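You operate a simulated robot arm through the tools that you are given. There is no shell and no other tool. Be economical: measure what you need, move in short steps, check, and stop when the job is done.

The job below is to be done with a simulated two-armed robot. You get a single attempt, and the scene is never put back.

Task
Pick up the grip gauge with one hand, pass it to the other hand and put it on the angle bench top. Set down upright: grip gauge.

It is judged by the outcome, as a careful person would: the job done as asked, and still so three seconds after it is handed in. It fails if anything else is knocked over, pushed out of place, dropped, spilled or broken.

Robot
Two 7-joint arms with two-finger parallel grippers on one trunk, on a base that drives. Base frame: it is fixed to the floor where the robot stands at the start and does not move with it; the origin is under the middle of the robot, x ahead of it, y to its left, z up. Readings come in cm, degrees, newtons and seconds.
The left shoulder is at the start at [5, 16.5, 110.4], the right one opposite. With the tool pointing down near the work surface each hand reaches from about 10 to 48 cm from the robot's upright axis, wherever it stands, measured 20 degrees to its own side. Places, roughly: angle bench top [-120, 160, 90]. Payload 3.91 kg a hand.
The tool frame of a hand sits at the grasp point between the pads (the TCP): z along the fingers, y along the line on which they close. The tips reach 3 cm beyond it. The gripper opens to 11 cm. The fingers are 2 cm wide and 1 cm thick; the gripper's body (4.8 by 11.2 cm) begins 5.5 cm behind the TCP.
Orientation is that of the tool frame in the base frame, as a unit quaternion [x, y, z, w]. With the fingers straight down and closing along the base's y, the tool's x points along the base's -x, its y along +y and its z along -z.

Tools
- The arms move only by the tool servo_tool. It takes "left_series", "right_series" or both (then of equal length, played together; a hand with none holds still); each is a list of rows, each an object of numbers (a shift or turn left out is 0, a gripper value left out holds the last): "hand": the opening in per cent of the stroke, from 0 (shut) to 100 (fully open); "dx", "dy", "dz": the shift along the base's x, y, z in units of 30 mm (1.0 is 30 mm); "rx", "ry", "rz": the turn, a rotation vector about the base's x, y, z in units of 4 degrees (1.0 is 4 degrees). In form: [{"hand": .., "dx": .., "dy": .., "dz": .., "rx": .., "ry": .., "rz": ..}, ...]. A call has 1 to 10 rows; each row shifts and turns the commanded pose from where the row before left it. A call with a number of a shift or a turn outside -1 to 1 is refused whole. Each row takes 0.2 s and may step no farther than 5 cm and 8.6 degrees from the row before; otherwise, or with a gripper value out of range, the whole call is refused. A pose out of reach is approached as far as the arm can. The call stops where the force on the tool passes 40 N (or 10 N more than at its start, if that is more) or the arm is blocked; 0.2 s more then pass. Each finger travels about 4.5 cm/s and halts on what it meets, pressing with about 23 N; the grip force reading is that of the motor and also rises with nothing between the fingers. The clock runs only during rows and for 0.2 s after the last one: add rows that do not move to give the fingers time. The reply holds the time, the measured pose of the TCP, the force on the tool along the base axes, the opening and the grip force, in the units named above and with some noise, with the torque about the TCP (base axes, N m) and any sound that the robot's microphone picked up.
- Cameras (640 x 400 px; columns grow to the right, rows downward): "scene" is now at [8.99, -0.42, 123.58]; the picture's right is [-0.12, -0.99, 0.00], its down [-0.90, 0.10, -0.42] and it looks along [0.42, -0.05, -0.91] (base axes); focal length 280 px, centre (320, 200). "left" rides on the left gripper at [7.2, -1.7, -10.3] in its tool frame; the picture's right is [0.23, 0.97, 0.00], its down [-0.76, 0.18, -0.62] and it looks along [-0.61, 0.14, 0.78] (tool axes); focal length 222 px, centre (320, 200). "right" rides on the right gripper at [7.2, 1.7, -10.3] in its tool frame; the picture's right is [-0.23, 0.97, 0.00], its down [-0.76, -0.18, -0.62] and it looks along [-0.61, -0.14, 0.78] (tool axes); focal length 222 px, centre (320, 200). There is no depth. A picture from a camera that has moved, and an enlarged one, comes with that camera's place and axes in the base frame and with its lens.
- get_image(camera): a new picture of that camera. No time passes.
- slide_trunk(by): slides the trunk up (or, below 0, down) by that many cm; the arms and the scene camera ride with it, the base frame stays. It gives what a move gives, with no picture.
- base_move(legs): drives the robot by 1 to 6 legs, each [ahead, left, turn to the left] in cm, cm and degrees, along the robot's own axes; the way and the turn of a leg run together, so that a leg with both is an arc; at most 150 cm and 180 degrees a leg. The arms and the cameras ride along, it lands a little off, and it stops where it bumps. It gives what a move gives.
- turn_head(pan, tilt): turns the head with the scene camera to pan (to the left, within 80 degrees either way) and tilt (down, from -29 to 69), counted from straight ahead of the robot. It gives what a move gives.
- enlarge(camera, box): a new picture of the part [left, top, right, bottom] of that camera's present view, enlarged. No time passes.
- finish_job(): hands the job in; it is judged then, once.

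Work in short steps. Places have to be worked out from the pictures, the camera data and where the tool is seen: move nearer, look again, correct. Check each grasp and each placing, and mend what went wrong. You have 120 turns and 92 pictures in all, those below and enlarged ones among them. Open the grippers and draw the arms clear of the work before you hand the job in, unless the task says otherwise; then end with one line.

The tools are called after ">>>" as a command line: name --argument value ..., lists and objects as JSON in quotes. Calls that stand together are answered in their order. servo_tool: Moves the arms, as the interface text tells. Its arguments: {"type":"object","properties":{"left_series":{"type":"array"},"right_series":{"type":"array"}},"required":[]} The other tools are called the same way: slide_trunk (by) slides the trunk up or down; base_move (legs) drives the base; turn_head (pan, tilt) turns the head that bears the scene camera; get_image (camera) takes a picture; enlarge (camera, box) takes an enlarged picture of a part of a camera's view; finish_job () hands the job in.

At the start:

```text
t: 0.0
left_tool_pos: [31.92, 14.94, 71.03]
left_tool_rot: [0.0, 1.0, 0.0, 0.0]
left_wrist_force: [0.4, -0.3, 0.4]
left_ft_torque: [0.02, 0.01, -0.02]
left_gripper_width: 10.99
left_finger_force: 0.0
right_tool_pos: [26.93, -10.38, 67.97]
right_tool_rot: [0.0, 1.0, -0.001, 0.0]
right_wrist_force: [0.1, -0.4, -0.6]
right_ft_torque: [-0.02, 0.04, 0.01]
right_gripper_width: 10.99
right_finger_force: 0.1
trunk travel left (down, up): [-32.4, 17.9]
robot x, y, heading: [0.07, -0.14, 0.1]
head pan, tilt: [-6.6, 65.0]
```

scene: 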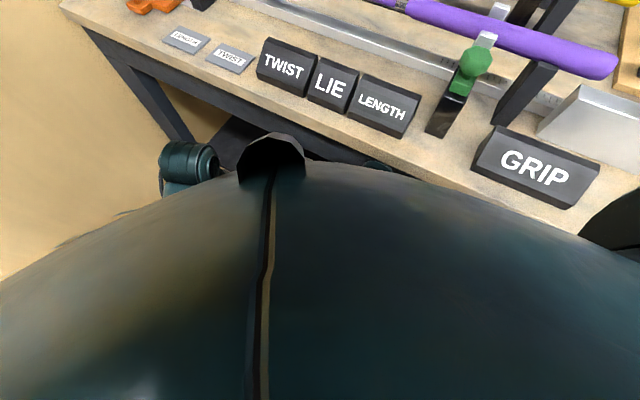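
right: 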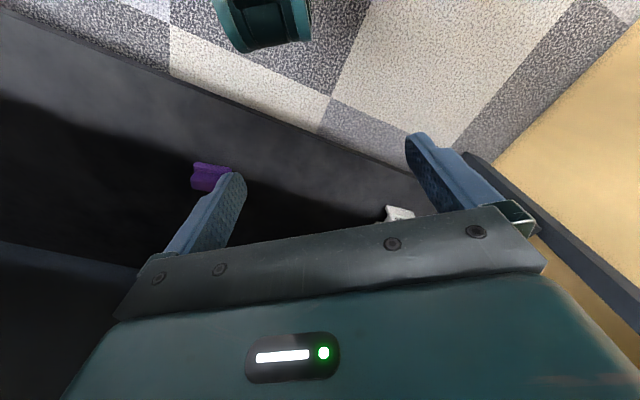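
left: 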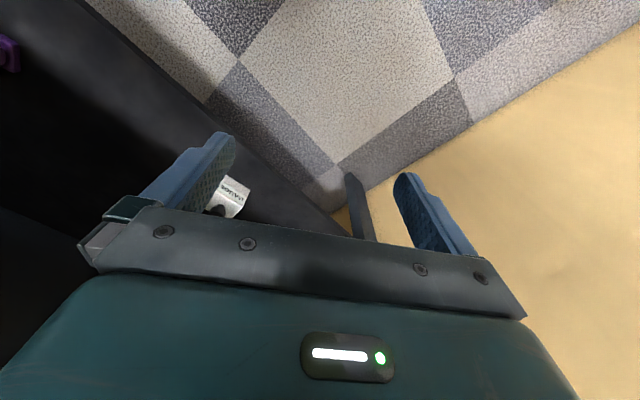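

The first scene picture shows a bench with word-labelled blocks, and I need the wider layout. I'll raise the head tilt.

>>> turn_head --pan 0 --tilt 35

>>> get_image --camera "scene"

```text
t: 0.9
left_tool_pos: [31.93, 14.91, 70.96]
left_tool_rot: [0.0, 1.0, 0.0, 0.0]
left_wrist_force: [-1.1, 0.0, -0.2]
left_ft_torque: [0.01, -0.05, 0.01]
left_gripper_width: 11.01
left_finger_force: 0.0
right_tool_pos: [27.01, -10.22, 67.99]
right_tool_rot: [-0.001, 1.0, 0.0, 0.0]
right_wrist_force: [0.6, 0.1, -0.1]
right_ft_torque: [0.0, 0.0, -0.04]
right_gripper_width: 10.99
right_finger_force: 0.1
trunk travel left (down, up): [-32.4, 17.9]
robot x, y, heading: [-0.1, 0.3, -0.1]
head pan, tilt: [0.0, 35.0]
```

```text
88 pictures are left
camera scene: at [11.76, 0.28, 127.56], right [0.0, -1.0, 0.0], down [-0.57, 0.0, -0.82], along [0.82, 0.0, -0.57], focal length 280 px, centre (320, 200)
```

scene: 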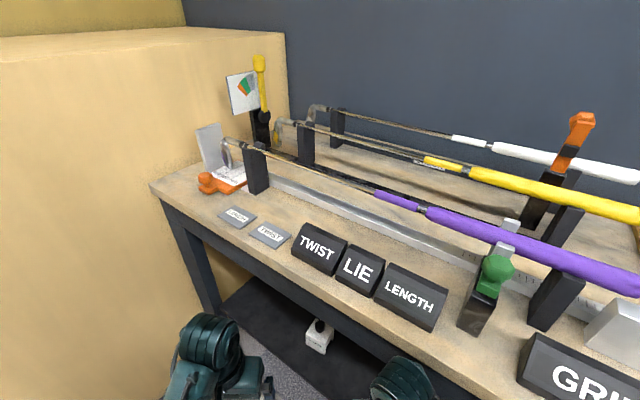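

The bench holds golf-club gauges, and there is a white labelled thing on the lower shelf. I'll enlarge that and look to the right as well.

>>> enlarge --camera "left" --box '[180, 150, 290, 230]'

>>> enlarge --camera "right" --box '[160, 140, 440, 260]'

>>> turn_head --pan -50 --tilt 35

>>> get_image --camera "scene"

```text
5.00 times, centred on (235, 190) of left
camera zoom: at [24.67, 13.19, 81.36], right [-0.23, 0.97, 0.0], down [0.76, 0.18, 0.62], along [0.61, 0.14, -0.78], focal length 1111 px, centre (745, 250)
```

zoom: 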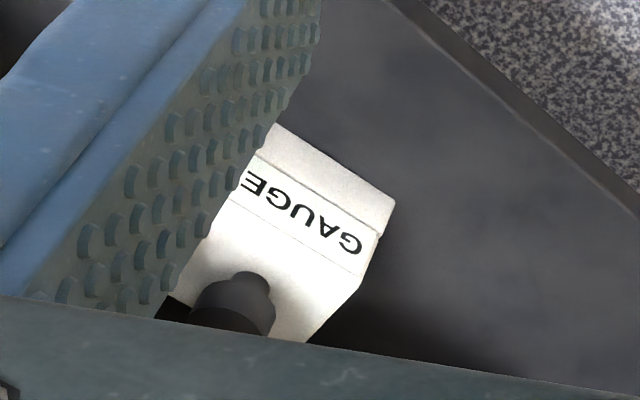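

```text
2.29 times, centred on (300, 200) of right
camera zoom: at [19.65, -8.72, 78.42], right [0.23, 0.97, 0.0], down [0.76, -0.18, 0.62], along [0.61, -0.14, -0.78], focal length 508 px, centre (366, 200)
```

zoom: 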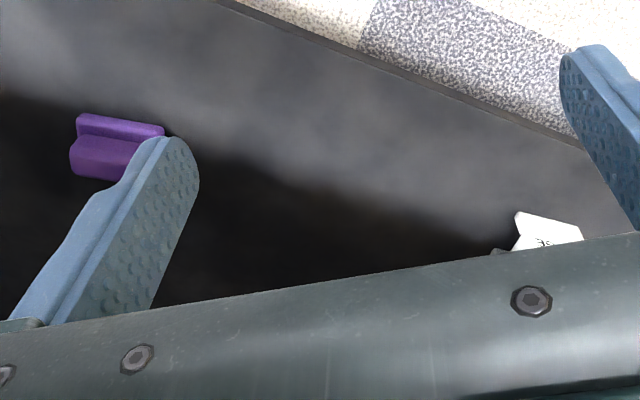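

```text
t: 2.1
left_tool_pos: [31.95, 14.96, 71.0]
left_tool_rot: [0.0, 1.0, 0.0, 0.0]
left_wrist_force: [-0.4, -0.1, 0.1]
left_ft_torque: [0.02, 0.02, 0.01]
left_gripper_width: 11.0
left_finger_force: 0.0
right_tool_pos: [27.0, -10.25, 68.01]
right_tool_rot: [-0.001, 1.0, 0.0, 0.001]
right_wrist_force: [-0.8, 0.0, 0.8]
right_ft_torque: [0.01, -0.03, -0.01]
right_gripper_width: 10.99
right_finger_force: 0.1
trunk travel left (down, up): [-32.4, 17.9]
robot x, y, heading: [-0.09, -0.09, -0.0]
head pan, tilt: [-50.0, 35.0]
```

```text
85 pictures are left
camera scene: at [8.63, -6.46, 127.57], right [-0.77, -0.64, 0.0], down [-0.37, 0.44, -0.82], along [0.53, -0.63, -0.57], focal length 280 px, centre (320, 200)
```

scene: 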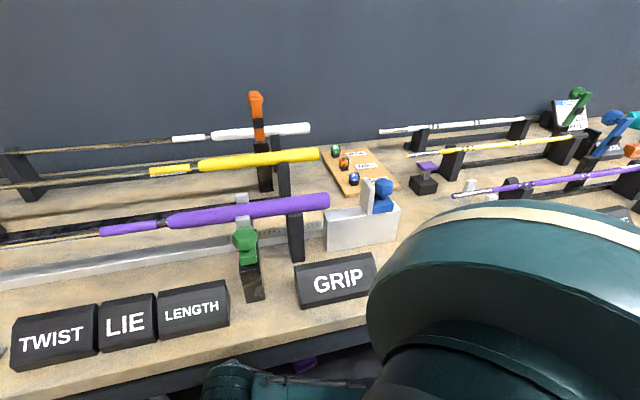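

A white "...GAUGE" block sits on the lower shelf around [57, 1, 43], and a purple one is farther right. I'll look closely with the scene camera and also survey the left, where the angle bench should be.

>>> turn_head --pan 0 --tilt 55

>>> enlarge --camera "scene" --box '[200, 140, 440, 290]'

>>> turn_head --pan 80 --tilt 20

>>> get_image --camera "scene"

```text
t: 3.3
left_tool_pos: [31.94, 14.9, 71.03]
left_tool_rot: [0.0, 1.0, 0.0, 0.0]
left_wrist_force: [0.4, -1.0, 0.6]
left_ft_torque: [-0.02, 0.02, 0.01]
left_gripper_width: 10.99
left_finger_force: 0.1
right_tool_pos: [27.02, -10.34, 68.05]
right_tool_rot: [0.0, 1.0, 0.0, 0.001]
right_wrist_force: [-0.3, -0.1, 0.0]
right_ft_torque: [0.0, -0.01, -0.02]
right_gripper_width: 11.01
right_finger_force: 0.0
trunk travel left (down, up): [-32.4, 17.9]
robot x, y, heading: [0.06, 0.04, -0.0]
head pan, tilt: [0.0, 55.0]
```

```text
2.67 times, centred on (320, 215) of scene
camera zoom: at [10.17, 0.27, 124.75], right [0.0, -1.0, 0.0], down [-0.82, 0.0, -0.57], along [0.57, 0.0, -0.82], focal length 746 px, centre (320, 160)
```

zoom: 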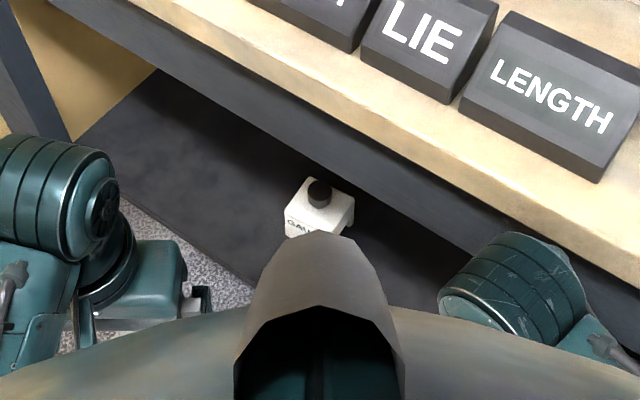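

```text
t: 4.8
left_tool_pos: [31.91, 15.04, 71.02]
left_tool_rot: [0.0, 1.0, -0.001, 0.0]
left_wrist_force: [0.6, -0.8, -0.4]
left_ft_torque: [0.0, 0.03, 0.0]
left_gripper_width: 10.98
left_finger_force: 0.0
right_tool_pos: [26.79, -10.32, 67.98]
right_tool_rot: [0.001, 1.0, 0.0, 0.0]
right_wrist_force: [1.0, -0.3, -0.7]
right_ft_torque: [-0.01, 0.0, -0.02]
right_gripper_width: 10.98
right_finger_force: 0.0
trunk travel left (down, up): [-32.4, 17.9]
robot x, y, heading: [-0.2, 0.04, -0.3]
head pan, tilt: [80.0, 20.0]
```

```text
83 pictures are left
camera scene: at [4.58, 9.45, 129.95], right [0.98, -0.17, 0.0], down [-0.06, -0.34, -0.94], along [0.16, 0.93, -0.34], focal length 280 px, centre (320, 200)
```

scene: 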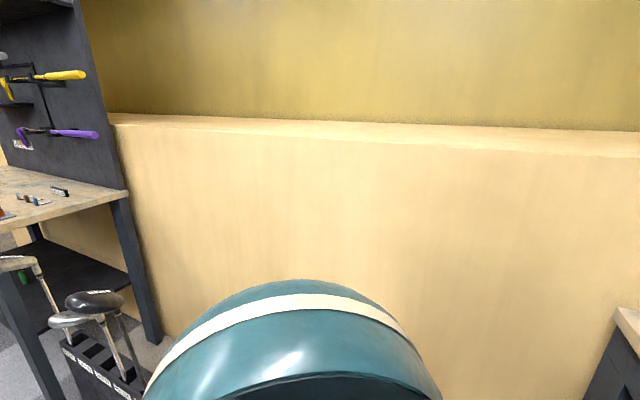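

The gauge stands on the lower shelf, about a hand's width inside the bench edge. I'll shift the left hand forward and right a little to read its label.

>>> servo_tool --left_series '[{"dx": 0.6, "dy": -1}, {"dx": 0.6, "dy": -1}, {"dx": 0.6, "dy": -0.7}]'

>>> get_image --camera "left"

```text
t: 5.8
left_tool_pos: [37.42, 12.05, 69.34]
left_tool_rot: [-0.007, 0.998, 0.06, -0.001]
left_wrist_force: [-0.9, -0.2, -1.0]
left_ft_torque: [-0.01, 0.0, -0.03]
left_gripper_width: 11.0
left_finger_force: 0.1
right_tool_pos: [26.94, -10.4, 68.1]
right_tool_rot: [0.0, 1.0, 0.0, 0.001]
right_wrist_force: [0.2, 0.5, 0.5]
right_ft_torque: [0.0, -0.01, 0.0]
right_gripper_width: 11.03
right_finger_force: 0.1
trunk travel left (down, up): [-32.4, 17.9]
robot x, y, heading: [-0.04, 0.1, -0.2]
head pan, tilt: [80.0, 20.0]
stopped in row 3 (left hand): the arm was blocked; the commanded pose is now the measured one
```

```text
82 pictures are left
camera left: at [30.26, 8.98, 79.42], right [-0.24, 0.96, 0.12], down [0.76, 0.11, 0.64], along [0.6, 0.24, -0.76], focal length 222 px, centre (320, 200)
```

left: 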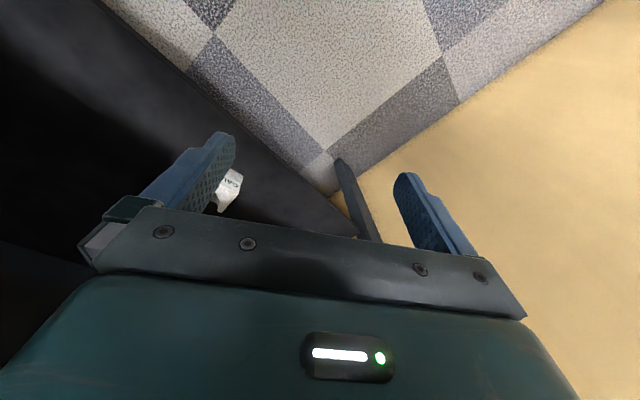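

The left arm got blocked, possibly against the bench. I'll retreat the way it came, then drive the base back for room.

>>> servo_tool --left_series '[{"dx": -0.6, "dy": 0.5, "dz": 0.3, "ry": 0}, {"dx": -0.6, "dy": 0.5, "dz": 0.3, "rx": 0, "ry": 0, "rz": 0}, {"dx": -0.6}]'

>>> base_move --legs '[[-20, 0, 0]]'

>>> turn_head --pan 0 --tilt 40

>>> get_image --camera "scene"

```text
t: 6.8
left_tool_pos: [32.82, 19.02, 71.09]
left_tool_rot: [-0.01, 0.994, 0.108, 0.008]
left_wrist_force: [-0.1, 0.4, 0.7]
left_ft_torque: [0.02, -0.04, 0.0]
left_gripper_width: 11.0
left_finger_force: 0.1
right_tool_pos: [26.85, -10.44, 67.97]
right_tool_rot: [0.001, 1.0, 0.0, 0.0]
right_wrist_force: [0.2, 0.6, -0.1]
right_ft_torque: [0.03, 0.03, -0.01]
right_gripper_width: 10.99
right_finger_force: 0.0
trunk travel left (down, up): [-32.4, 17.9]
robot x, y, heading: [-0.01, 0.1, 0.1]
head pan, tilt: [80.0, 20.0]
stopped in row 3 (left hand): the arm was blocked; the commanded pose is now the measured one
```

```text
t: 8.4
left_tool_pos: [13.0, 18.91, 71.06]
left_tool_rot: [-0.009, 0.994, 0.108, 0.009]
left_wrist_force: [-0.9, -0.4, 0.3]
left_ft_torque: [-0.03, 0.0, 0.03]
left_gripper_width: 11.02
left_finger_force: 0.2
right_tool_pos: [7.02, -10.45, 68.0]
right_tool_rot: [0.0, 1.0, 0.0, 0.0]
right_wrist_force: [0.7, -0.5, -0.4]
right_ft_torque: [0.03, -0.03, 0.0]
right_gripper_width: 10.99
right_finger_force: 0.1
trunk travel left (down, up): [-32.4, 17.9]
robot x, y, heading: [-19.4, 0.11, 0.2]
head pan, tilt: [80.0, 20.0]
```

```text
t: 10.0
left_tool_pos: [13.03, 18.91, 70.99]
left_tool_rot: [-0.009, 0.994, 0.108, 0.009]
left_wrist_force: [0.9, 0.5, 0.4]
left_ft_torque: [-0.03, 0.02, -0.02]
left_gripper_width: 11.01
left_finger_force: 0.1
right_tool_pos: [7.22, -10.34, 67.98]
right_tool_rot: [0.0, 1.0, 0.0, 0.0]
right_wrist_force: [-0.1, 0.1, -1.2]
right_ft_torque: [0.0, 0.02, 0.0]
right_gripper_width: 11.02
right_finger_force: 0.1
trunk travel left (down, up): [-32.4, 17.9]
robot x, y, heading: [-19.94, -0.05, -0.2]
head pan, tilt: [0.0, 40.0]
```

```text
81 pictures are left
camera scene: at [-8.31, 0.29, 126.82], right [0.0, -1.0, 0.0], down [-0.64, 0.0, -0.77], along [0.77, 0.0, -0.64], focal length 280 px, centre (320, 200)
```

scene: 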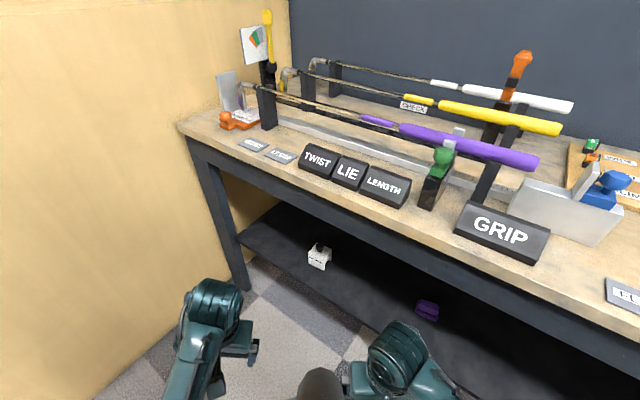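

Now I can see the gauge and bench clearly. I'll enlarge the gauge to read its label and judge its orientation and size.

>>> enlarge --camera "scene" --box '[272, 225, 368, 285]'

>>> enlarge --camera "scene" --box '[380, 280, 476, 340]'

```text
6.67 times, centred on (320, 255) of scene
camera zoom: at [-8.31, 0.29, 126.82], right [0.0, -1.0, 0.0], down [-0.64, 0.0, -0.77], along [0.77, 0.0, -0.64], focal length 1864 px, centre (320, -167)
```

zoom: 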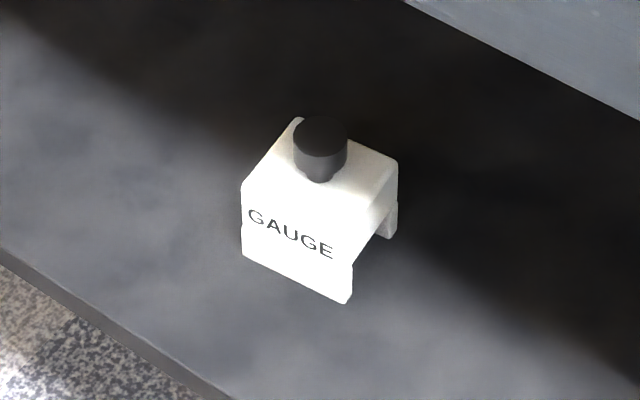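

```text
6.67 times, centred on (428, 310) of scene
camera zoom: at [-8.31, 0.29, 126.82], right [0.0, -1.0, 0.0], down [-0.64, 0.0, -0.77], along [0.77, 0.0, -0.64], focal length 1864 px, centre (-400, -533)
```

zoom: 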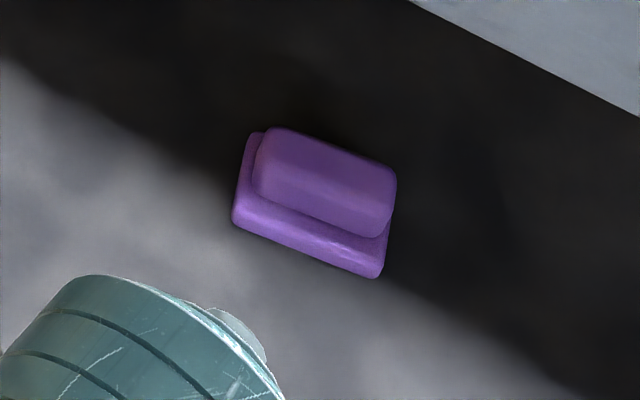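

The object is a white arch-shaped "GAUGE" block, about 6.7 wide, 5 deep and 7 high, with a dark knob on top. It is centred near [58, 0.5] and its front faces me, turned about -28°. My plan is for the left hand to grip its sides with a tilted tool, then the right hand takes the knob from above. I lower the trunk first, then tilt the left tool.

>>> slide_trunk --by -20

>>> servo_tool --left_series '[{"rx": -1, "dy": -0.3}, {"rx": -1, "dy": -0.3}, {"rx": -1, "dy": -0.3}, {"ry": -1, "dz": 0.2}, {"ry": -1, "dz": 0.2}, {"ry": -1, "dz": 0.2}, {"ry": -1, "dz": 0.2}, {"ry": -1}, {"ry": -1}, {"ry": -1}]'

```text
t: 12.3
left_tool_pos: [13.16, 19.07, 60.87]
left_tool_rot: [-0.013, 0.994, 0.107, 0.008]
left_wrist_force: [0.1, 0.7, -0.2]
left_ft_torque: [-0.02, 0.01, 0.01]
left_gripper_width: 11.01
left_finger_force: 0.1
right_tool_pos: [7.11, -10.32, 57.63]
right_tool_rot: [0.0, 1.0, 0.0, 0.0]
right_wrist_force: [-1.2, -0.1, -1.0]
right_ft_torque: [0.0, 0.03, -0.02]
right_gripper_width: 10.99
right_finger_force: 0.0
trunk travel left (down, up): [-21.1, 29.2]
robot x, y, heading: [-19.67, -0.38, 0.2]
head pan, tilt: [0.0, 40.0]
stopped: the arm was blocked; the commanded pose is now the measured one
```

```text
t: 14.1
left_tool_pos: [18.59, 17.22, 67.74]
left_tool_rot: [-0.014, 0.97, 0.01, 0.244]
left_wrist_force: [-0.4, 0.2, 0.1]
left_ft_torque: [0.05, 0.08, 0.02]
left_gripper_width: 11.03
left_finger_force: 0.0
right_tool_pos: [7.14, -10.4, 57.52]
right_tool_rot: [0.001, 1.0, -0.001, 0.0]
right_wrist_force: [0.1, -0.1, -0.3]
right_ft_torque: [0.04, 0.02, 0.0]
right_gripper_width: 11.01
right_finger_force: 0.0
trunk travel left (down, up): [-21.1, 29.2]
robot x, y, heading: [-20.2, 0.08, -0.1]
head pan, tilt: [0.0, 40.0]
stopped in row 8 (left hand): the arm was blocked; the commanded pose is now the measured one
```

The trunk stopped after about 10 cm and the left wrist stopped at 28° tilt, so something is limiting. I'll look down at the arms.

>>> turn_head --pan 30 --tilt 60

>>> get_image --camera "scene"

>>> get_image --camera "left"

>>> get_image --camera "right"

```text
t: 15.1
left_tool_pos: [18.53, 17.16, 67.66]
left_tool_rot: [-0.012, 0.97, 0.01, 0.243]
left_wrist_force: [-1.6, -0.4, 0.8]
left_ft_torque: [0.01, 0.0, -0.02]
left_gripper_width: 10.99
left_finger_force: 0.1
right_tool_pos: [7.19, -10.35, 57.43]
right_tool_rot: [0.0, 1.0, 0.0, 0.0]
right_wrist_force: [-0.3, 0.2, -0.3]
right_ft_torque: [0.02, -0.01, 0.02]
right_gripper_width: 10.99
right_finger_force: 0.0
trunk travel left (down, up): [-21.1, 29.2]
robot x, y, heading: [-20.04, -0.29, 0.2]
head pan, tilt: [30.0, 60.0]
```

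```text
78 pictures are left
camera scene: at [-11.03, 3.61, 113.73], right [0.5, -0.87, 0.0], down [-0.75, -0.43, -0.5], along [0.43, 0.25, -0.87], focal length 280 px, centre (320, 200)
```

scene: 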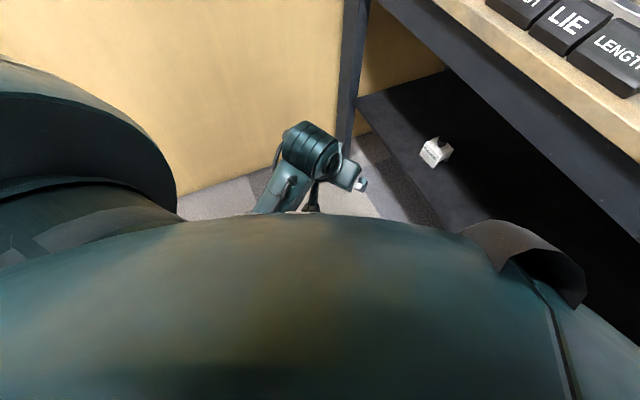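

```text
77 pictures are left
camera left: at [7.29, 15.04, 73.41], right [-0.23, 0.97, -0.09], down [0.37, 0.18, 0.91], along [0.9, 0.18, -0.4], focal length 222 px, centre (320, 200)
```

left: 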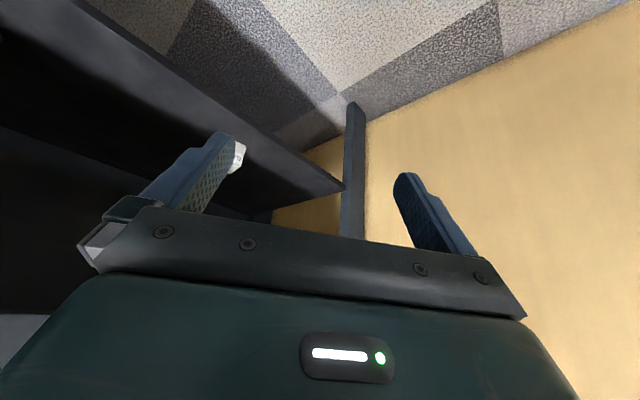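

```text
76 pictures are left
camera right: at [-0.13, -8.73, 67.99], right [0.23, 0.97, 0.0], down [0.76, -0.18, 0.62], along [0.61, -0.14, -0.78], focal length 222 px, centre (320, 200)
```

right: 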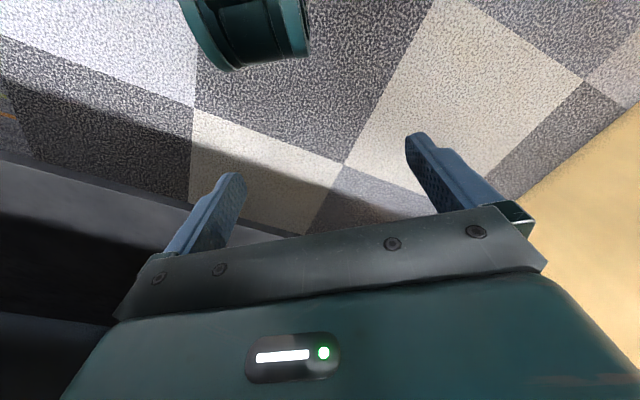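

Both arms are folded close to the chest, which probably causes the blocking. I'll move both hands forward into free space and then test the tilt.

>>> servo_tool --left_series '[{"dx": 1}, {"dx": 1}, {"dx": 0.6, "dz": -0.5, "ry": -1}, {"dz": -0.5, "ry": -1}, {"dz": -0.5, "ry": -1}, {"dz": -0.5, "ry": -1}]' --right_series '[{"dx": 1}, {"dx": 1}, {"dx": 1}, {}, {}, {}]'

>>> slide_trunk --by -10

```text
t: 15.7
left_tool_pos: [19.32, 17.48, 61.42]
left_tool_rot: [-0.012, 0.985, 0.016, 0.172]
left_wrist_force: [-0.6, -0.1, 0.5]
left_ft_torque: [0.01, 0.0, 0.04]
left_gripper_width: 11.0
left_finger_force: 0.1
right_tool_pos: [13.77, -10.41, 57.58]
right_tool_rot: [0.001, 1.0, 0.0, -0.001]
right_wrist_force: [-0.5, 0.2, 0.0]
right_ft_torque: [-0.01, 0.0, -0.01]
right_gripper_width: 10.99
right_finger_force: 0.0
trunk travel left (down, up): [-21.1, 29.2]
robot x, y, heading: [-19.42, -0.28, 0.0]
head pan, tilt: [30.0, 60.0]
stopped in row 3 (left hand): the arm was blocked; the commanded pose is now the measured one
```

```text
t: 17.3
left_tool_pos: [19.17, 17.67, 61.44]
left_tool_rot: [-0.014, 0.985, 0.017, 0.174]
left_wrist_force: [0.4, -1.4, -0.6]
left_ft_torque: [-0.01, 0.03, -0.01]
left_gripper_width: 11.01
left_finger_force: 0.0
right_tool_pos: [13.81, -10.47, 57.61]
right_tool_rot: [0.001, 1.0, 0.0, 0.0]
right_wrist_force: [-0.3, -0.3, 0.6]
right_ft_torque: [0.0, -0.03, 0.01]
right_gripper_width: 11.0
right_finger_force: 0.0
trunk travel left (down, up): [-21.1, 29.2]
robot x, y, heading: [-19.42, 0.06, 0.1]
head pan, tilt: [30.0, 60.0]
stopped: the arm was blocked; the commanded pose is now the measured one
```

The left arm is the one misbehaving. I'll test it by moving it outward, then forward, to see which direction is free.

>>> servo_tool --left_series '[{"dy": 0.7, "dz": -0.3}, {"dy": 0.7, "dz": -0.3}, {"dy": 0.7, "dz": -0.3}]'

>>> servo_tool --left_series '[{"dx": 0.7}, {"dx": 0.7}, {"dx": 0.7}]'

```text
t: 18.3
left_tool_pos: [20.55, 19.48, 59.86]
left_tool_rot: [-0.03, 0.981, -0.041, 0.188]
left_wrist_force: [0.2, 0.6, 0.5]
left_ft_torque: [-0.03, 0.01, 0.02]
left_gripper_width: 10.99
left_finger_force: 0.0
right_tool_pos: [13.83, -10.37, 57.53]
right_tool_rot: [0.001, 1.0, -0.001, 0.0]
right_wrist_force: [-0.6, -0.6, 0.0]
right_ft_torque: [-0.02, 0.03, 0.0]
right_gripper_width: 10.97
right_finger_force: 0.0
trunk travel left (down, up): [-21.1, 29.2]
robot x, y, heading: [-19.69, -0.09, -0.2]
head pan, tilt: [30.0, 60.0]
stopped in row 3 (left hand): the arm was blocked; the commanded pose is now the measured one
```

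```text
t: 19.1
left_tool_pos: [19.44, 18.36, 53.72]
left_tool_rot: [-0.034, 0.993, -0.052, 0.104]
left_wrist_force: [0.3, -0.2, -1.0]
left_ft_torque: [0.0, -0.02, -0.01]
left_gripper_width: 11.02
left_finger_force: 0.1
right_tool_pos: [13.75, -10.31, 57.51]
right_tool_rot: [0.001, 1.0, 0.001, -0.001]
right_wrist_force: [0.1, -0.4, 0.0]
right_ft_torque: [0.02, -0.02, -0.03]
right_gripper_width: 11.0
right_finger_force: 0.1
trunk travel left (down, up): [-21.1, 29.2]
robot x, y, heading: [-20.02, 0.01, -0.0]
head pan, tilt: [30.0, 60.0]
stopped in row 3 (left hand): the arm was blocked; the commanded pose is now the measured one
```

The left arm behaves as if its elbow is jammed low against the robot itself. I'll raise the trunk to free it and try the forward move again.

>>> slide_trunk --by 14

>>> servo_tool --left_series '[{"dx": 0.7}, {"dx": 0.7}, {"dx": 0.7}]'

>>> turn_head --pan 80 --tilt 65

>>> get_image --camera "scene"

```text
t: 20.8
left_tool_pos: [19.46, 18.25, 66.85]
left_tool_rot: [-0.034, 0.993, -0.052, 0.104]
left_wrist_force: [0.1, -0.5, 0.5]
left_ft_torque: [0.0, -0.02, -0.03]
left_gripper_width: 11.0
left_finger_force: 0.0
right_tool_pos: [13.87, -10.34, 70.71]
right_tool_rot: [0.001, 1.0, 0.0, 0.0]
right_wrist_force: [1.0, 0.1, 0.2]
right_ft_torque: [-0.01, 0.02, 0.0]
right_gripper_width: 11.0
right_finger_force: 0.0
trunk travel left (down, up): [-35.1, 15.2]
robot x, y, heading: [-19.52, 0.04, 0.2]
head pan, tilt: [30.0, 60.0]
```

```text
t: 21.6
left_tool_pos: [25.94, 18.33, 66.85]
left_tool_rot: [-0.034, 0.993, -0.053, 0.104]
left_wrist_force: [-0.3, 0.5, 0.7]
left_ft_torque: [0.01, 0.06, 0.0]
left_gripper_width: 11.0
left_finger_force: 0.1
right_tool_pos: [13.72, -10.42, 70.67]
right_tool_rot: [0.001, 1.0, 0.0, -0.001]
right_wrist_force: [0.1, 0.6, -0.3]
right_ft_torque: [0.05, 0.02, 0.01]
right_gripper_width: 11.0
right_finger_force: 0.1
trunk travel left (down, up): [-35.1, 15.2]
robot x, y, heading: [-19.73, -0.25, -0.1]
head pan, tilt: [30.0, 60.0]
```

```text
t: 22.8
left_tool_pos: [25.87, 18.45, 66.84]
left_tool_rot: [-0.034, 0.993, -0.053, 0.104]
left_wrist_force: [0.0, 0.7, -1.3]
left_ft_torque: [0.03, 0.0, 0.01]
left_gripper_width: 11.0
left_finger_force: 0.1
right_tool_pos: [13.81, -10.36, 70.72]
right_tool_rot: [0.0, 1.0, 0.0, 0.0]
right_wrist_force: [0.2, 0.0, 0.0]
right_ft_torque: [0.02, -0.05, 0.0]
right_gripper_width: 10.99
right_finger_force: 0.0
trunk travel left (down, up): [-35.1, 15.2]
robot x, y, heading: [-19.85, 0.08, -0.0]
head pan, tilt: [80.0, 65.0]
```

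```text
75 pictures are left
camera scene: at [-15.75, 6.26, 126.28], right [0.98, -0.17, 0.0], down [-0.16, -0.89, -0.42], along [0.07, 0.42, -0.91], focal length 280 px, centre (320, 200)
```

scene: 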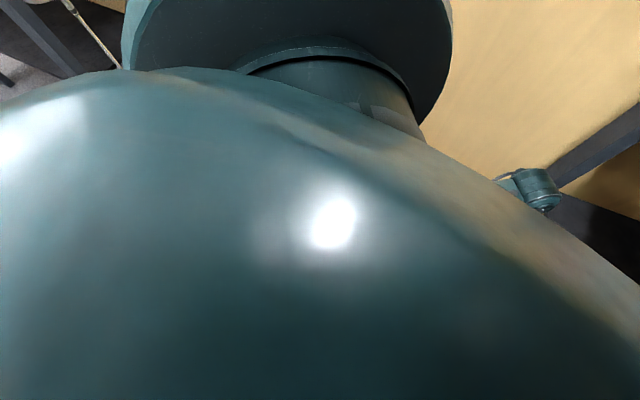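

Raising the trunk freed the left arm, so the elbow had been resting on the base. With the arm reached out, I'll now tilt the left tool forward.

>>> servo_tool --left_series '[{"ry": -1, "dz": -0.3}, {"ry": -1, "dz": -0.3}, {"ry": -1, "dz": -0.3}, {"ry": -1, "dz": -0.3}, {"ry": -1, "dz": -0.3}, {"ry": -1}, {"ry": -1}, {"ry": -1}, {"ry": -1}, {"ry": -1}]'

```text
t: 25.0
left_tool_pos: [25.82, 18.41, 62.26]
left_tool_rot: [-0.014, 0.897, -0.06, 0.439]
left_wrist_force: [0.1, 0.3, 0.9]
left_ft_torque: [0.0, -0.02, 0.0]
left_gripper_width: 10.99
left_finger_force: 0.0
right_tool_pos: [13.86, -10.29, 70.65]
right_tool_rot: [0.001, 1.0, -0.001, 0.0]
right_wrist_force: [0.4, 0.0, -0.3]
right_ft_torque: [0.01, 0.0, -0.02]
right_gripper_width: 11.01
right_finger_force: 0.0
trunk travel left (down, up): [-35.1, 15.2]
robot x, y, heading: [-19.75, -0.21, -0.0]
head pan, tilt: [80.0, 65.0]
```

The left tool is tilted 52° as wanted. I'll straighten its small roll error, tuck the right hand back a little, then sidestep left and turn to face the gauge's front.

>>> servo_tool --left_series '[{"rx": 0.85, "rz": 0.2, "dz": -0.5}, {"rx": 0.85, "rz": 0.2, "dz": -0.5}]' --right_series '[{"dx": -1}, {"dx": -1}]'

>>> base_move --legs '[[0, 13, 0], [0, 0, -28]]'

>>> turn_head --pan 10 --tilt 45

>>> get_image --camera "scene"

>>> get_image --camera "left"

```text
t: 25.6
left_tool_pos: [25.27, 20.22, 58.83]
left_tool_rot: [0.01, 0.9, 0.016, 0.435]
left_wrist_force: [0.4, 0.3, 0.0]
left_ft_torque: [0.0, 0.02, -0.02]
left_gripper_width: 11.0
left_finger_force: 0.0
right_tool_pos: [7.78, -10.31, 70.72]
right_tool_rot: [0.001, 1.0, 0.0, 0.0]
right_wrist_force: [0.4, -0.3, 0.2]
right_ft_torque: [0.0, 0.01, -0.03]
right_gripper_width: 11.02
right_finger_force: 0.0
trunk travel left (down, up): [-35.1, 15.2]
robot x, y, heading: [-19.87, 0.13, -0.2]
head pan, tilt: [80.0, 65.0]
```

```text
t: 28.2
left_tool_pos: [29.67, 9.72, 58.93]
left_tool_rot: [0.226, 0.871, -0.09, 0.428]
left_wrist_force: [0.4, 0.2, 0.8]
left_ft_torque: [-0.01, 0.0, -0.01]
left_gripper_width: 11.02
left_finger_force: 0.1
right_tool_pos: [-0.18, -9.01, 70.6]
right_tool_rot: [0.242, 0.97, 0.0, 0.0]
right_wrist_force: [1.0, 0.8, 0.1]
right_ft_torque: [0.01, -0.04, -0.01]
right_gripper_width: 10.98
right_finger_force: 0.1
trunk travel left (down, up): [-35.1, 15.2]
robot x, y, heading: [-19.46, 13.08, -27.9]
head pan, tilt: [80.0, 65.0]
```

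```text
t: 29.6
left_tool_pos: [29.74, 9.79, 58.89]
left_tool_rot: [0.226, 0.871, -0.09, 0.427]
left_wrist_force: [-0.8, 0.1, -0.6]
left_ft_torque: [-0.01, -0.02, 0.0]
left_gripper_width: 11.0
left_finger_force: 0.0
right_tool_pos: [-0.24, -8.99, 70.6]
right_tool_rot: [0.241, 0.97, 0.0, -0.001]
right_wrist_force: [-0.9, -0.2, 0.6]
right_ft_torque: [0.0, 0.01, -0.04]
right_gripper_width: 11.01
right_finger_force: 0.1
trunk travel left (down, up): [-35.1, 15.2]
robot x, y, heading: [-19.75, 12.9, -27.8]
head pan, tilt: [10.0, 45.0]
```

```text
74 pictures are left
camera scene: at [-9.41, 9.38, 128.79], right [-0.31, -0.95, 0.0], down [-0.67, 0.22, -0.71], along [0.67, -0.22, -0.71], focal length 280 px, centre (320, 200)
```

scene: 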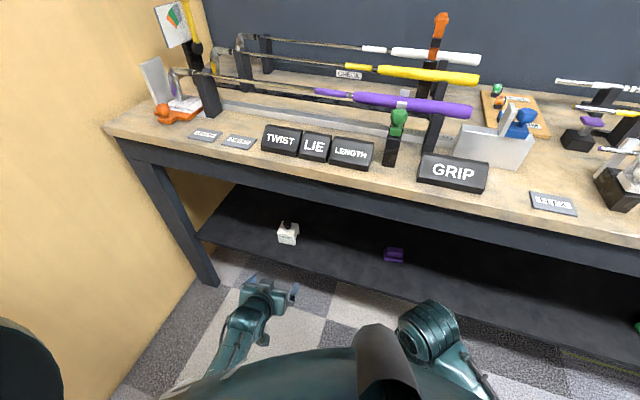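

```text
73 pictures are left
camera left: at [17.74, 14.18, 59.55], right [0.34, 0.93, -0.14], down [0.05, 0.13, 0.99], along [0.94, -0.34, 0.0], focal length 222 px, centre (320, 200)
```

left: 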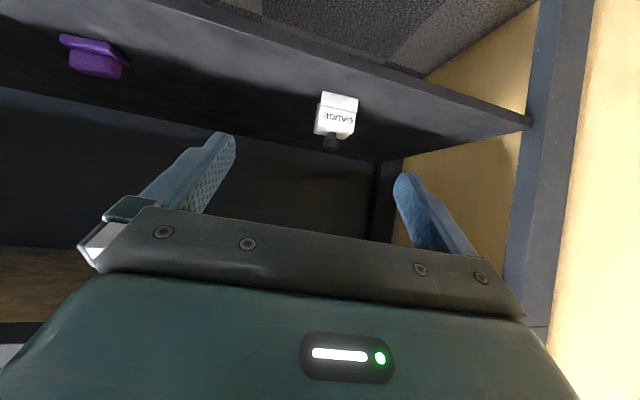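

The gauge is in clear view of the left hand camera. I'll enlarge it in both views to get its position and orientation more precisely.

>>> enlarge --camera "left" --box '[288, 80, 384, 160]'

>>> enlarge --camera "scene" --box '[248, 210, 328, 260]'

```text
5.00 times, centred on (336, 120) of left
camera zoom: at [17.74, 14.18, 59.55], right [0.34, 0.93, -0.14], down [0.05, 0.13, 0.99], along [0.94, -0.34, 0.0], focal length 1111 px, centre (240, 600)
```

zoom: 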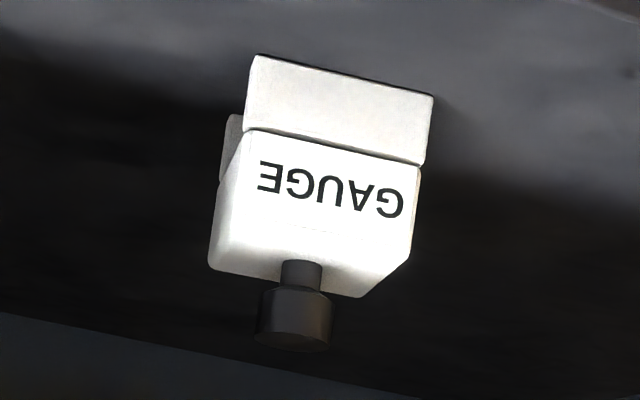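

```text
8.00 times, centred on (288, 235) of scene
camera zoom: at [-9.41, 9.38, 128.79], right [-0.31, -0.95, 0.0], down [-0.67, 0.22, -0.71], along [0.67, -0.22, -0.71], focal length 2237 px, centre (576, -80)
```

zoom: 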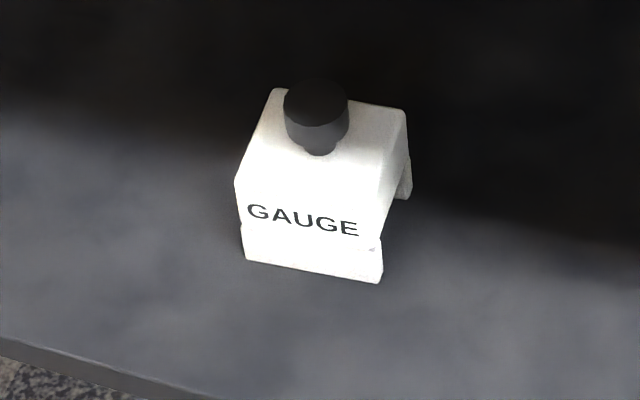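

Both views agree: the gauge centre is near [58.4, 0.4], its yaw about -28.5°, its width about 6.7, and the knob top near z 50. I'll level the hand's small roll and drive so the hand comes to the pre-grasp line.

>>> servo_tool --left_series '[{"rx": -0.46, "ry": 0.25, "dz": -0.7}, {"dz": -0.7}]'

>>> base_move --legs '[[16.8, 5.1, 0]]'

>>> get_image --camera "left"

>>> get_image --camera "scene"

```text
t: 30.2
left_tool_pos: [30.83, 9.54, 56.21]
left_tool_rot: [0.215, 0.867, -0.106, 0.437]
left_wrist_force: [0.0, -0.1, 0.1]
left_ft_torque: [0.01, 0.01, -0.01]
left_gripper_width: 11.01
left_finger_force: 0.1
right_tool_pos: [-0.29, -9.02, 70.85]
right_tool_rot: [0.241, 0.97, 0.001, 0.0]
right_wrist_force: [0.5, 0.4, 0.1]
right_ft_torque: [0.02, -0.01, -0.01]
right_gripper_width: 11.0
right_finger_force: 0.0
trunk travel left (down, up): [-35.1, 15.2]
robot x, y, heading: [-20.01, 13.15, -27.9]
head pan, tilt: [10.0, 45.0]
```

```text
t: 31.7
left_tool_pos: [48.28, 6.1, 55.95]
left_tool_rot: [0.218, 0.866, -0.106, 0.438]
left_wrist_force: [-1.3, 0.0, 0.5]
left_ft_torque: [-0.02, 0.02, -0.02]
left_gripper_width: 11.03
left_finger_force: 0.0
right_tool_pos: [16.97, -12.42, 70.62]
right_tool_rot: [0.242, 0.97, 0.0, 0.0]
right_wrist_force: [0.2, -0.4, 0.6]
right_ft_torque: [0.01, 0.03, 0.04]
right_gripper_width: 10.99
right_finger_force: 0.0
trunk travel left (down, up): [-35.1, 15.2]
robot x, y, heading: [-2.58, 9.38, -27.8]
head pan, tilt: [10.0, 45.0]
```

```text
70 pictures are left
camera left: at [36.4, 10.54, 56.31], right [0.34, 0.92, -0.18], down [0.04, 0.17, 0.98], along [0.94, -0.34, 0.02], focal length 222 px, centre (320, 200)
```

left: 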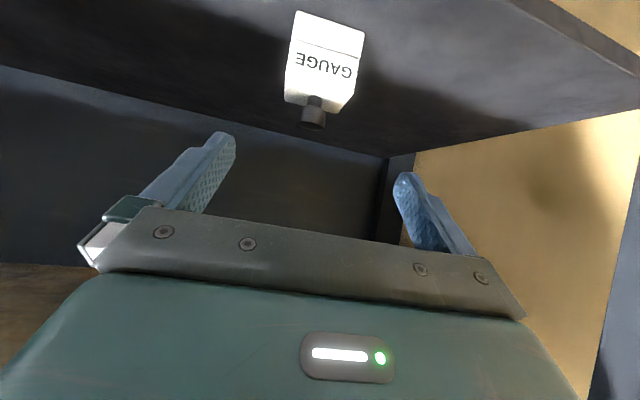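

```text
69 pictures are left
camera scene: at [7.87, 5.96, 128.77], right [-0.31, -0.95, 0.0], down [-0.67, 0.22, -0.71], along [0.67, -0.22, -0.71], focal length 280 px, centre (320, 200)
```

scene: 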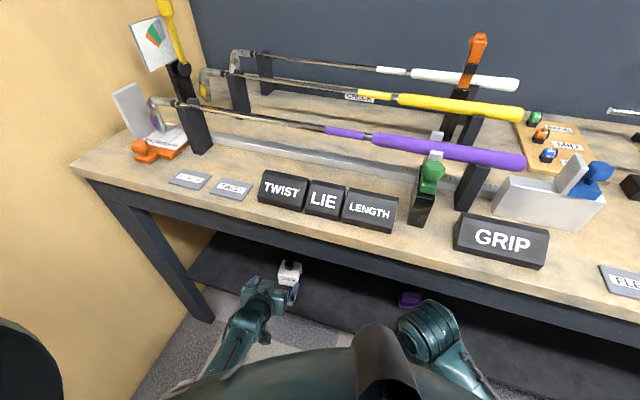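

The hand is aligned on the approach line, roughly 11 cm short and 11 cm high. I'll lower a little and go three fifths of the way in.

>>> servo_tool --left_series '[{"dz": -1}, {"dx": 0.647, "dy": -0.367, "dz": -0.547}, {"dx": 0.647, "dy": -0.367, "dz": -0.547}, {"dx": 0.647, "dy": -0.367, "dz": -0.547}]'

>>> get_image --camera "left"

```text
t: 32.7
left_tool_pos: [52.64, 3.26, 49.49]
left_tool_rot: [0.218, 0.866, -0.106, 0.438]
left_wrist_force: [0.5, 0.2, -0.2]
left_ft_torque: [-0.03, -0.03, -0.02]
left_gripper_width: 10.99
left_finger_force: 0.1
left hand out of reach, approached as far as the arm can: row 4
right_tool_pos: [17.03, -12.5, 70.64]
right_tool_rot: [0.241, 0.97, -0.001, 0.0]
right_wrist_force: [-0.4, 1.1, 0.4]
right_ft_torque: [0.01, 0.01, 0.04]
right_gripper_width: 11.01
right_finger_force: 0.0
trunk travel left (down, up): [-35.1, 15.2]
robot x, y, heading: [-2.66, 9.65, -27.8]
head pan, tilt: [10.0, 45.0]
```

```text
68 pictures are left
camera left: at [40.75, 7.73, 49.86], right [0.34, 0.92, -0.18], down [0.03, 0.18, 0.98], along [0.94, -0.34, 0.03], focal length 222 px, centre (320, 200)
```

left: 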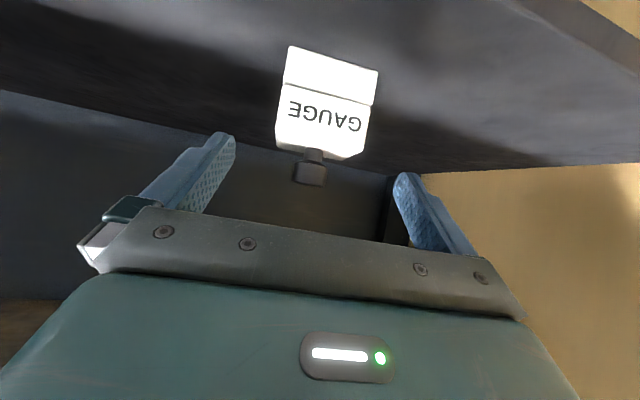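

The arm reached its limit 6 cm short. I'll lower the trunk 3.5 cm and drive 4 cm ahead, then check.

>>> slide_trunk --by -3.5

>>> base_move --legs '[[4, 0, 0]]'

>>> get_image --camera "left"

```text
t: 33.5
left_tool_pos: [52.59, 3.36, 46.08]
left_tool_rot: [0.217, 0.866, -0.106, 0.439]
left_wrist_force: [-0.4, 0.0, -0.7]
left_ft_torque: [0.0, 0.01, -0.04]
left_gripper_width: 11.0
left_finger_force: 0.0
right_tool_pos: [17.01, -12.54, 67.22]
right_tool_rot: [0.241, 0.971, 0.0, 0.0]
right_wrist_force: [-0.7, 0.0, 0.3]
right_ft_torque: [0.0, 0.0, -0.03]
right_gripper_width: 10.99
right_finger_force: 0.1
trunk travel left (down, up): [-31.6, 18.7]
robot x, y, heading: [-2.23, 9.76, -28.0]
head pan, tilt: [10.0, 45.0]
```

```text
t: 34.4
left_tool_pos: [56.16, 1.54, 45.93]
left_tool_rot: [0.218, 0.866, -0.107, 0.438]
left_wrist_force: [0.1, -0.4, -0.3]
left_ft_torque: [0.02, -0.03, -0.02]
left_gripper_width: 11.03
left_finger_force: 0.0
right_tool_pos: [20.63, -14.41, 67.14]
right_tool_rot: [0.241, 0.97, 0.0, 0.0]
right_wrist_force: [0.0, -0.1, -0.4]
right_ft_torque: [0.0, 0.0, -0.01]
right_gripper_width: 10.98
right_finger_force: 0.1
trunk travel left (down, up): [-31.6, 18.7]
robot x, y, heading: [1.27, 7.68, -27.7]
head pan, tilt: [10.0, 45.0]
```

```text
67 pictures are left
camera left: at [44.3, 5.95, 46.33], right [0.34, 0.92, -0.18], down [0.04, 0.17, 0.98], along [0.94, -0.34, 0.02], focal length 222 px, centre (320, 200)
```

left: 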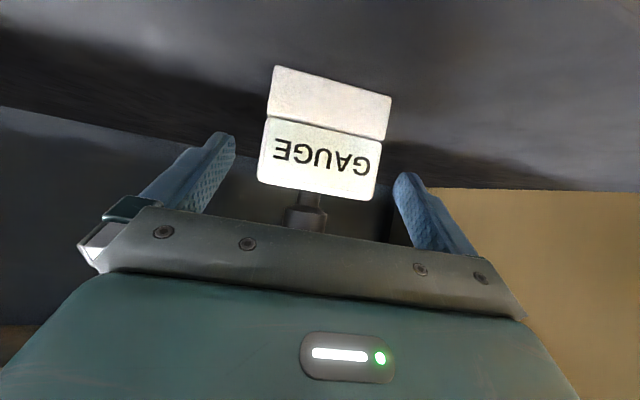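

The gauge is centred between the fingers (column 322 against 320). I'll move in the last 2 cm or so, down 1 cm, and look before closing.

>>> servo_tool --left_series '[{"dx": 0.36, "dy": -0.19, "dz": -0.2}, {"dx": 0.36, "dy": -0.19, "dz": -0.2}]'

>>> get_image --camera "left"

```text
t: 35.0
left_tool_pos: [56.22, 1.48, 45.98]
left_tool_rot: [0.218, 0.866, -0.105, 0.438]
left_wrist_force: [0.5, -0.2, 0.0]
left_ft_torque: [0.0, -0.03, -0.01]
left_gripper_width: 11.0
left_finger_force: 0.0
left hand out of reach, approached as far as the arm can: row 1, 2
right_tool_pos: [20.54, -14.38, 67.2]
right_tool_rot: [0.241, 0.971, 0.001, 0.0]
right_wrist_force: [-0.4, 1.0, -0.4]
right_ft_torque: [0.0, 0.04, 0.05]
right_gripper_width: 11.0
right_finger_force: 0.0
trunk travel left (down, up): [-31.6, 18.7]
robot x, y, heading: [0.86, 7.6, -28.1]
head pan, tilt: [10.0, 45.0]
```

```text
66 pictures are left
camera left: at [44.3, 5.96, 46.34], right [0.34, 0.92, -0.18], down [0.04, 0.17, 0.98], along [0.94, -0.34, 0.03], focal length 222 px, centre (320, 200)
```

left: 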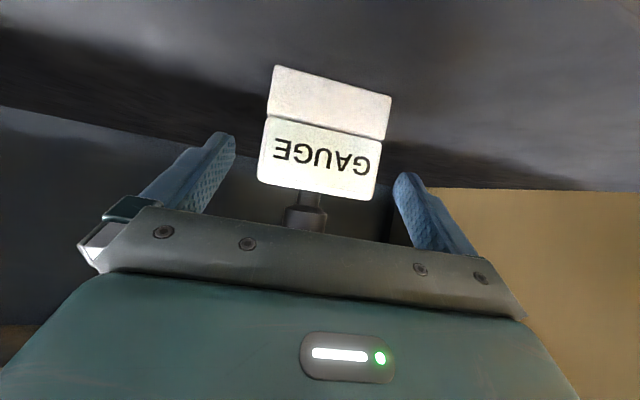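

The arm is at its limit, so I'll use the trunk and base for the last bit: 1 cm down and 2.3 cm ahead.

>>> slide_trunk --by -1.0

>>> base_move --legs '[[2.3, 0, 0]]'

>>> get_image --camera "left"

```text
t: 35.6
left_tool_pos: [56.29, 1.46, 45.06]
left_tool_rot: [0.217, 0.865, -0.106, 0.439]
left_wrist_force: [-0.1, 0.3, 1.3]
left_ft_torque: [0.01, 0.0, -0.01]
left_gripper_width: 10.98
left_finger_force: 0.1
right_tool_pos: [20.6, -14.36, 66.16]
right_tool_rot: [0.241, 0.97, -0.001, 0.0]
right_wrist_force: [-0.4, 0.1, -0.6]
right_ft_torque: [-0.01, -0.04, 0.03]
right_gripper_width: 10.98
right_finger_force: 0.1
trunk travel left (down, up): [-30.6, 19.7]
robot x, y, heading: [1.03, 7.58, -28.0]
head pan, tilt: [10.0, 45.0]
```

```text
t: 36.4
left_tool_pos: [58.44, 0.49, 44.93]
left_tool_rot: [0.217, 0.866, -0.106, 0.438]
left_wrist_force: [-0.1, -0.1, 0.0]
left_ft_torque: [-0.01, -0.02, -0.01]
left_gripper_width: 11.01
left_finger_force: 0.0
right_tool_pos: [22.6, -15.42, 66.19]
right_tool_rot: [0.242, 0.97, -0.001, 0.001]
right_wrist_force: [0.7, -0.1, 0.5]
right_ft_torque: [0.0, 0.0, 0.0]
right_gripper_width: 10.99
right_finger_force: 0.0
trunk travel left (down, up): [-30.6, 19.7]
robot x, y, heading: [2.79, 6.59, -27.7]
head pan, tilt: [10.0, 45.0]
```

```text
65 pictures are left
camera left: at [46.32, 4.89, 45.33], right [0.34, 0.92, -0.18], down [0.04, 0.17, 0.98], along [0.94, -0.34, 0.02], focal length 222 px, centre (320, 200)
```

left: 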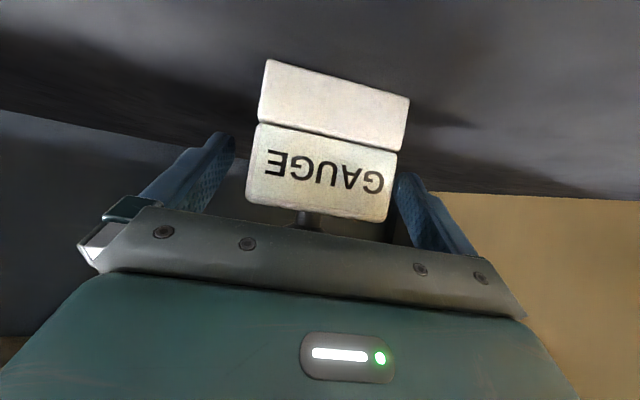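

The TCP is at the gauge's centre and the fingers straddle it evenly. I'll close the left hand.

>>> servo_tool --left_series '[{"hand": 0}, {}, {}, {}, {}, {}]'

>>> get_image --camera "left"

```text
t: 37.8
left_tool_pos: [58.31, 0.32, 45.02]
left_tool_rot: [0.217, 0.866, -0.106, 0.438]
left_wrist_force: [-0.6, -0.9, 0.4]
left_ft_torque: [-0.13, 0.0, -0.02]
left_gripper_width: 6.78
left_finger_force: 22.9
right_tool_pos: [22.48, -15.52, 66.11]
right_tool_rot: [0.241, 0.97, 0.0, 0.0]
right_wrist_force: [-0.7, -0.7, 1.1]
right_ft_torque: [-0.06, -0.02, 0.01]
right_gripper_width: 11.0
right_finger_force: 0.1
trunk travel left (down, up): [-30.6, 19.7]
robot x, y, heading: [3.09, 6.78, -27.8]
head pan, tilt: [10.0, 45.0]
```

```text
64 pictures are left
camera left: at [46.32, 4.87, 45.35], right [0.34, 0.92, -0.18], down [0.04, 0.17, 0.98], along [0.94, -0.34, 0.03], focal length 222 px, centre (320, 200)
```

left: 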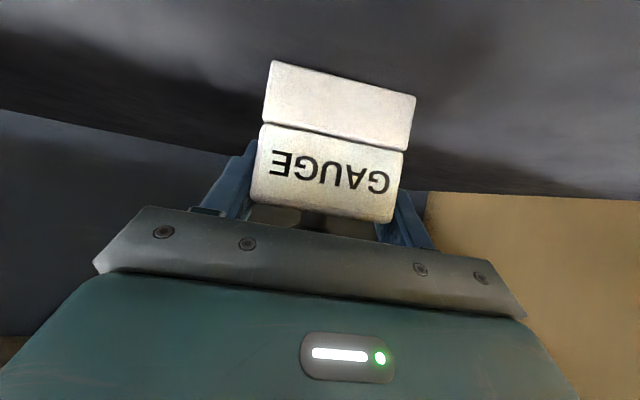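

Gripped at 6.78 cm width with 23 N. I'll lift 4 cm with the trunk, then back the base out 30 cm.

>>> slide_trunk --by 4

>>> base_move --legs '[[-30, 0, 0]]'

>>> get_image --camera "left"

>>> get_image --camera "scene"

```text
t: 38.6
left_tool_pos: [58.35, 0.37, 49.14]
left_tool_rot: [0.217, 0.865, -0.105, 0.44]
left_wrist_force: [-1.9, 2.2, 9.7]
left_ft_torque: [-0.04, 0.53, -0.07]
left_gripper_width: 2.94
left_finger_force: 23.2
right_tool_pos: [22.46, -15.38, 70.1]
right_tool_rot: [0.241, 0.971, -0.001, 0.0]
right_wrist_force: [0.4, -0.2, 1.0]
right_ft_torque: [0.04, -0.04, -0.01]
right_gripper_width: 11.02
right_finger_force: 0.0
trunk travel left (down, up): [-34.6, 15.7]
robot x, y, heading: [2.99, 6.35, -27.9]
head pan, tilt: [10.0, 45.0]
```

```text
t: 40.7
left_tool_pos: [31.75, 14.46, 48.99]
left_tool_rot: [0.218, 0.866, -0.106, 0.438]
left_wrist_force: [0.2, 0.6, -0.1]
left_ft_torque: [0.0, 0.0, -0.01]
left_gripper_width: 2.93
left_finger_force: 23.4
right_tool_pos: [-3.98, -1.36, 70.19]
right_tool_rot: [0.242, 0.97, 0.0, 0.0]
right_wrist_force: [-0.5, -0.2, -0.1]
right_ft_torque: [0.03, -0.01, 0.0]
right_gripper_width: 11.01
right_finger_force: 0.1
trunk travel left (down, up): [-34.6, 15.7]
robot x, y, heading: [-23.67, 20.99, -27.9]
head pan, tilt: [10.0, 45.0]
```

```text
63 pictures are left
camera left: at [19.77, 18.9, 49.35], right [0.34, 0.92, -0.18], down [0.04, 0.17, 0.98], along [0.94, -0.34, 0.03], focal length 222 px, centre (320, 200)
```

left: 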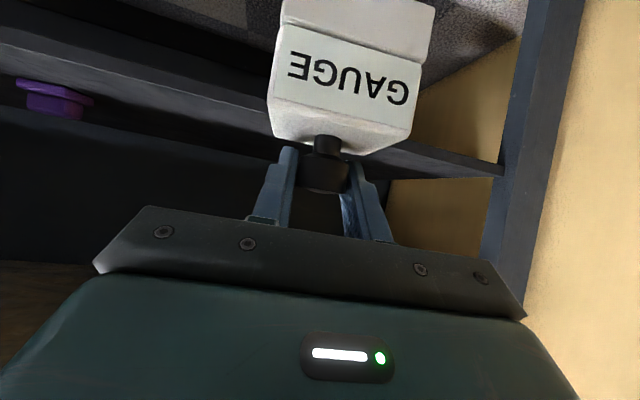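

```text
62 pictures are left
camera scene: at [-13.17, 17.1, 128.29], right [-0.31, -0.95, 0.0], down [-0.67, 0.22, -0.71], along [0.67, -0.22, -0.71], focal length 280 px, centre (320, 200)
```

scene: 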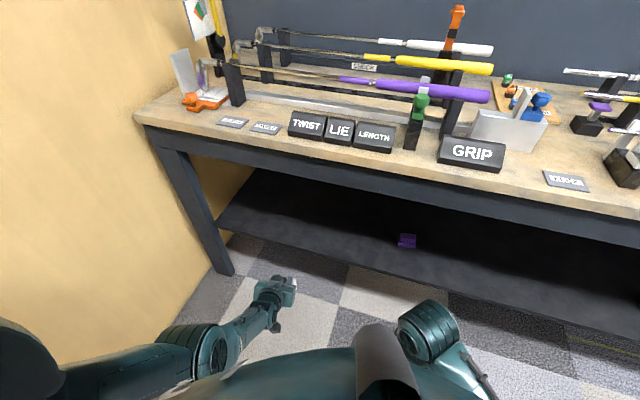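

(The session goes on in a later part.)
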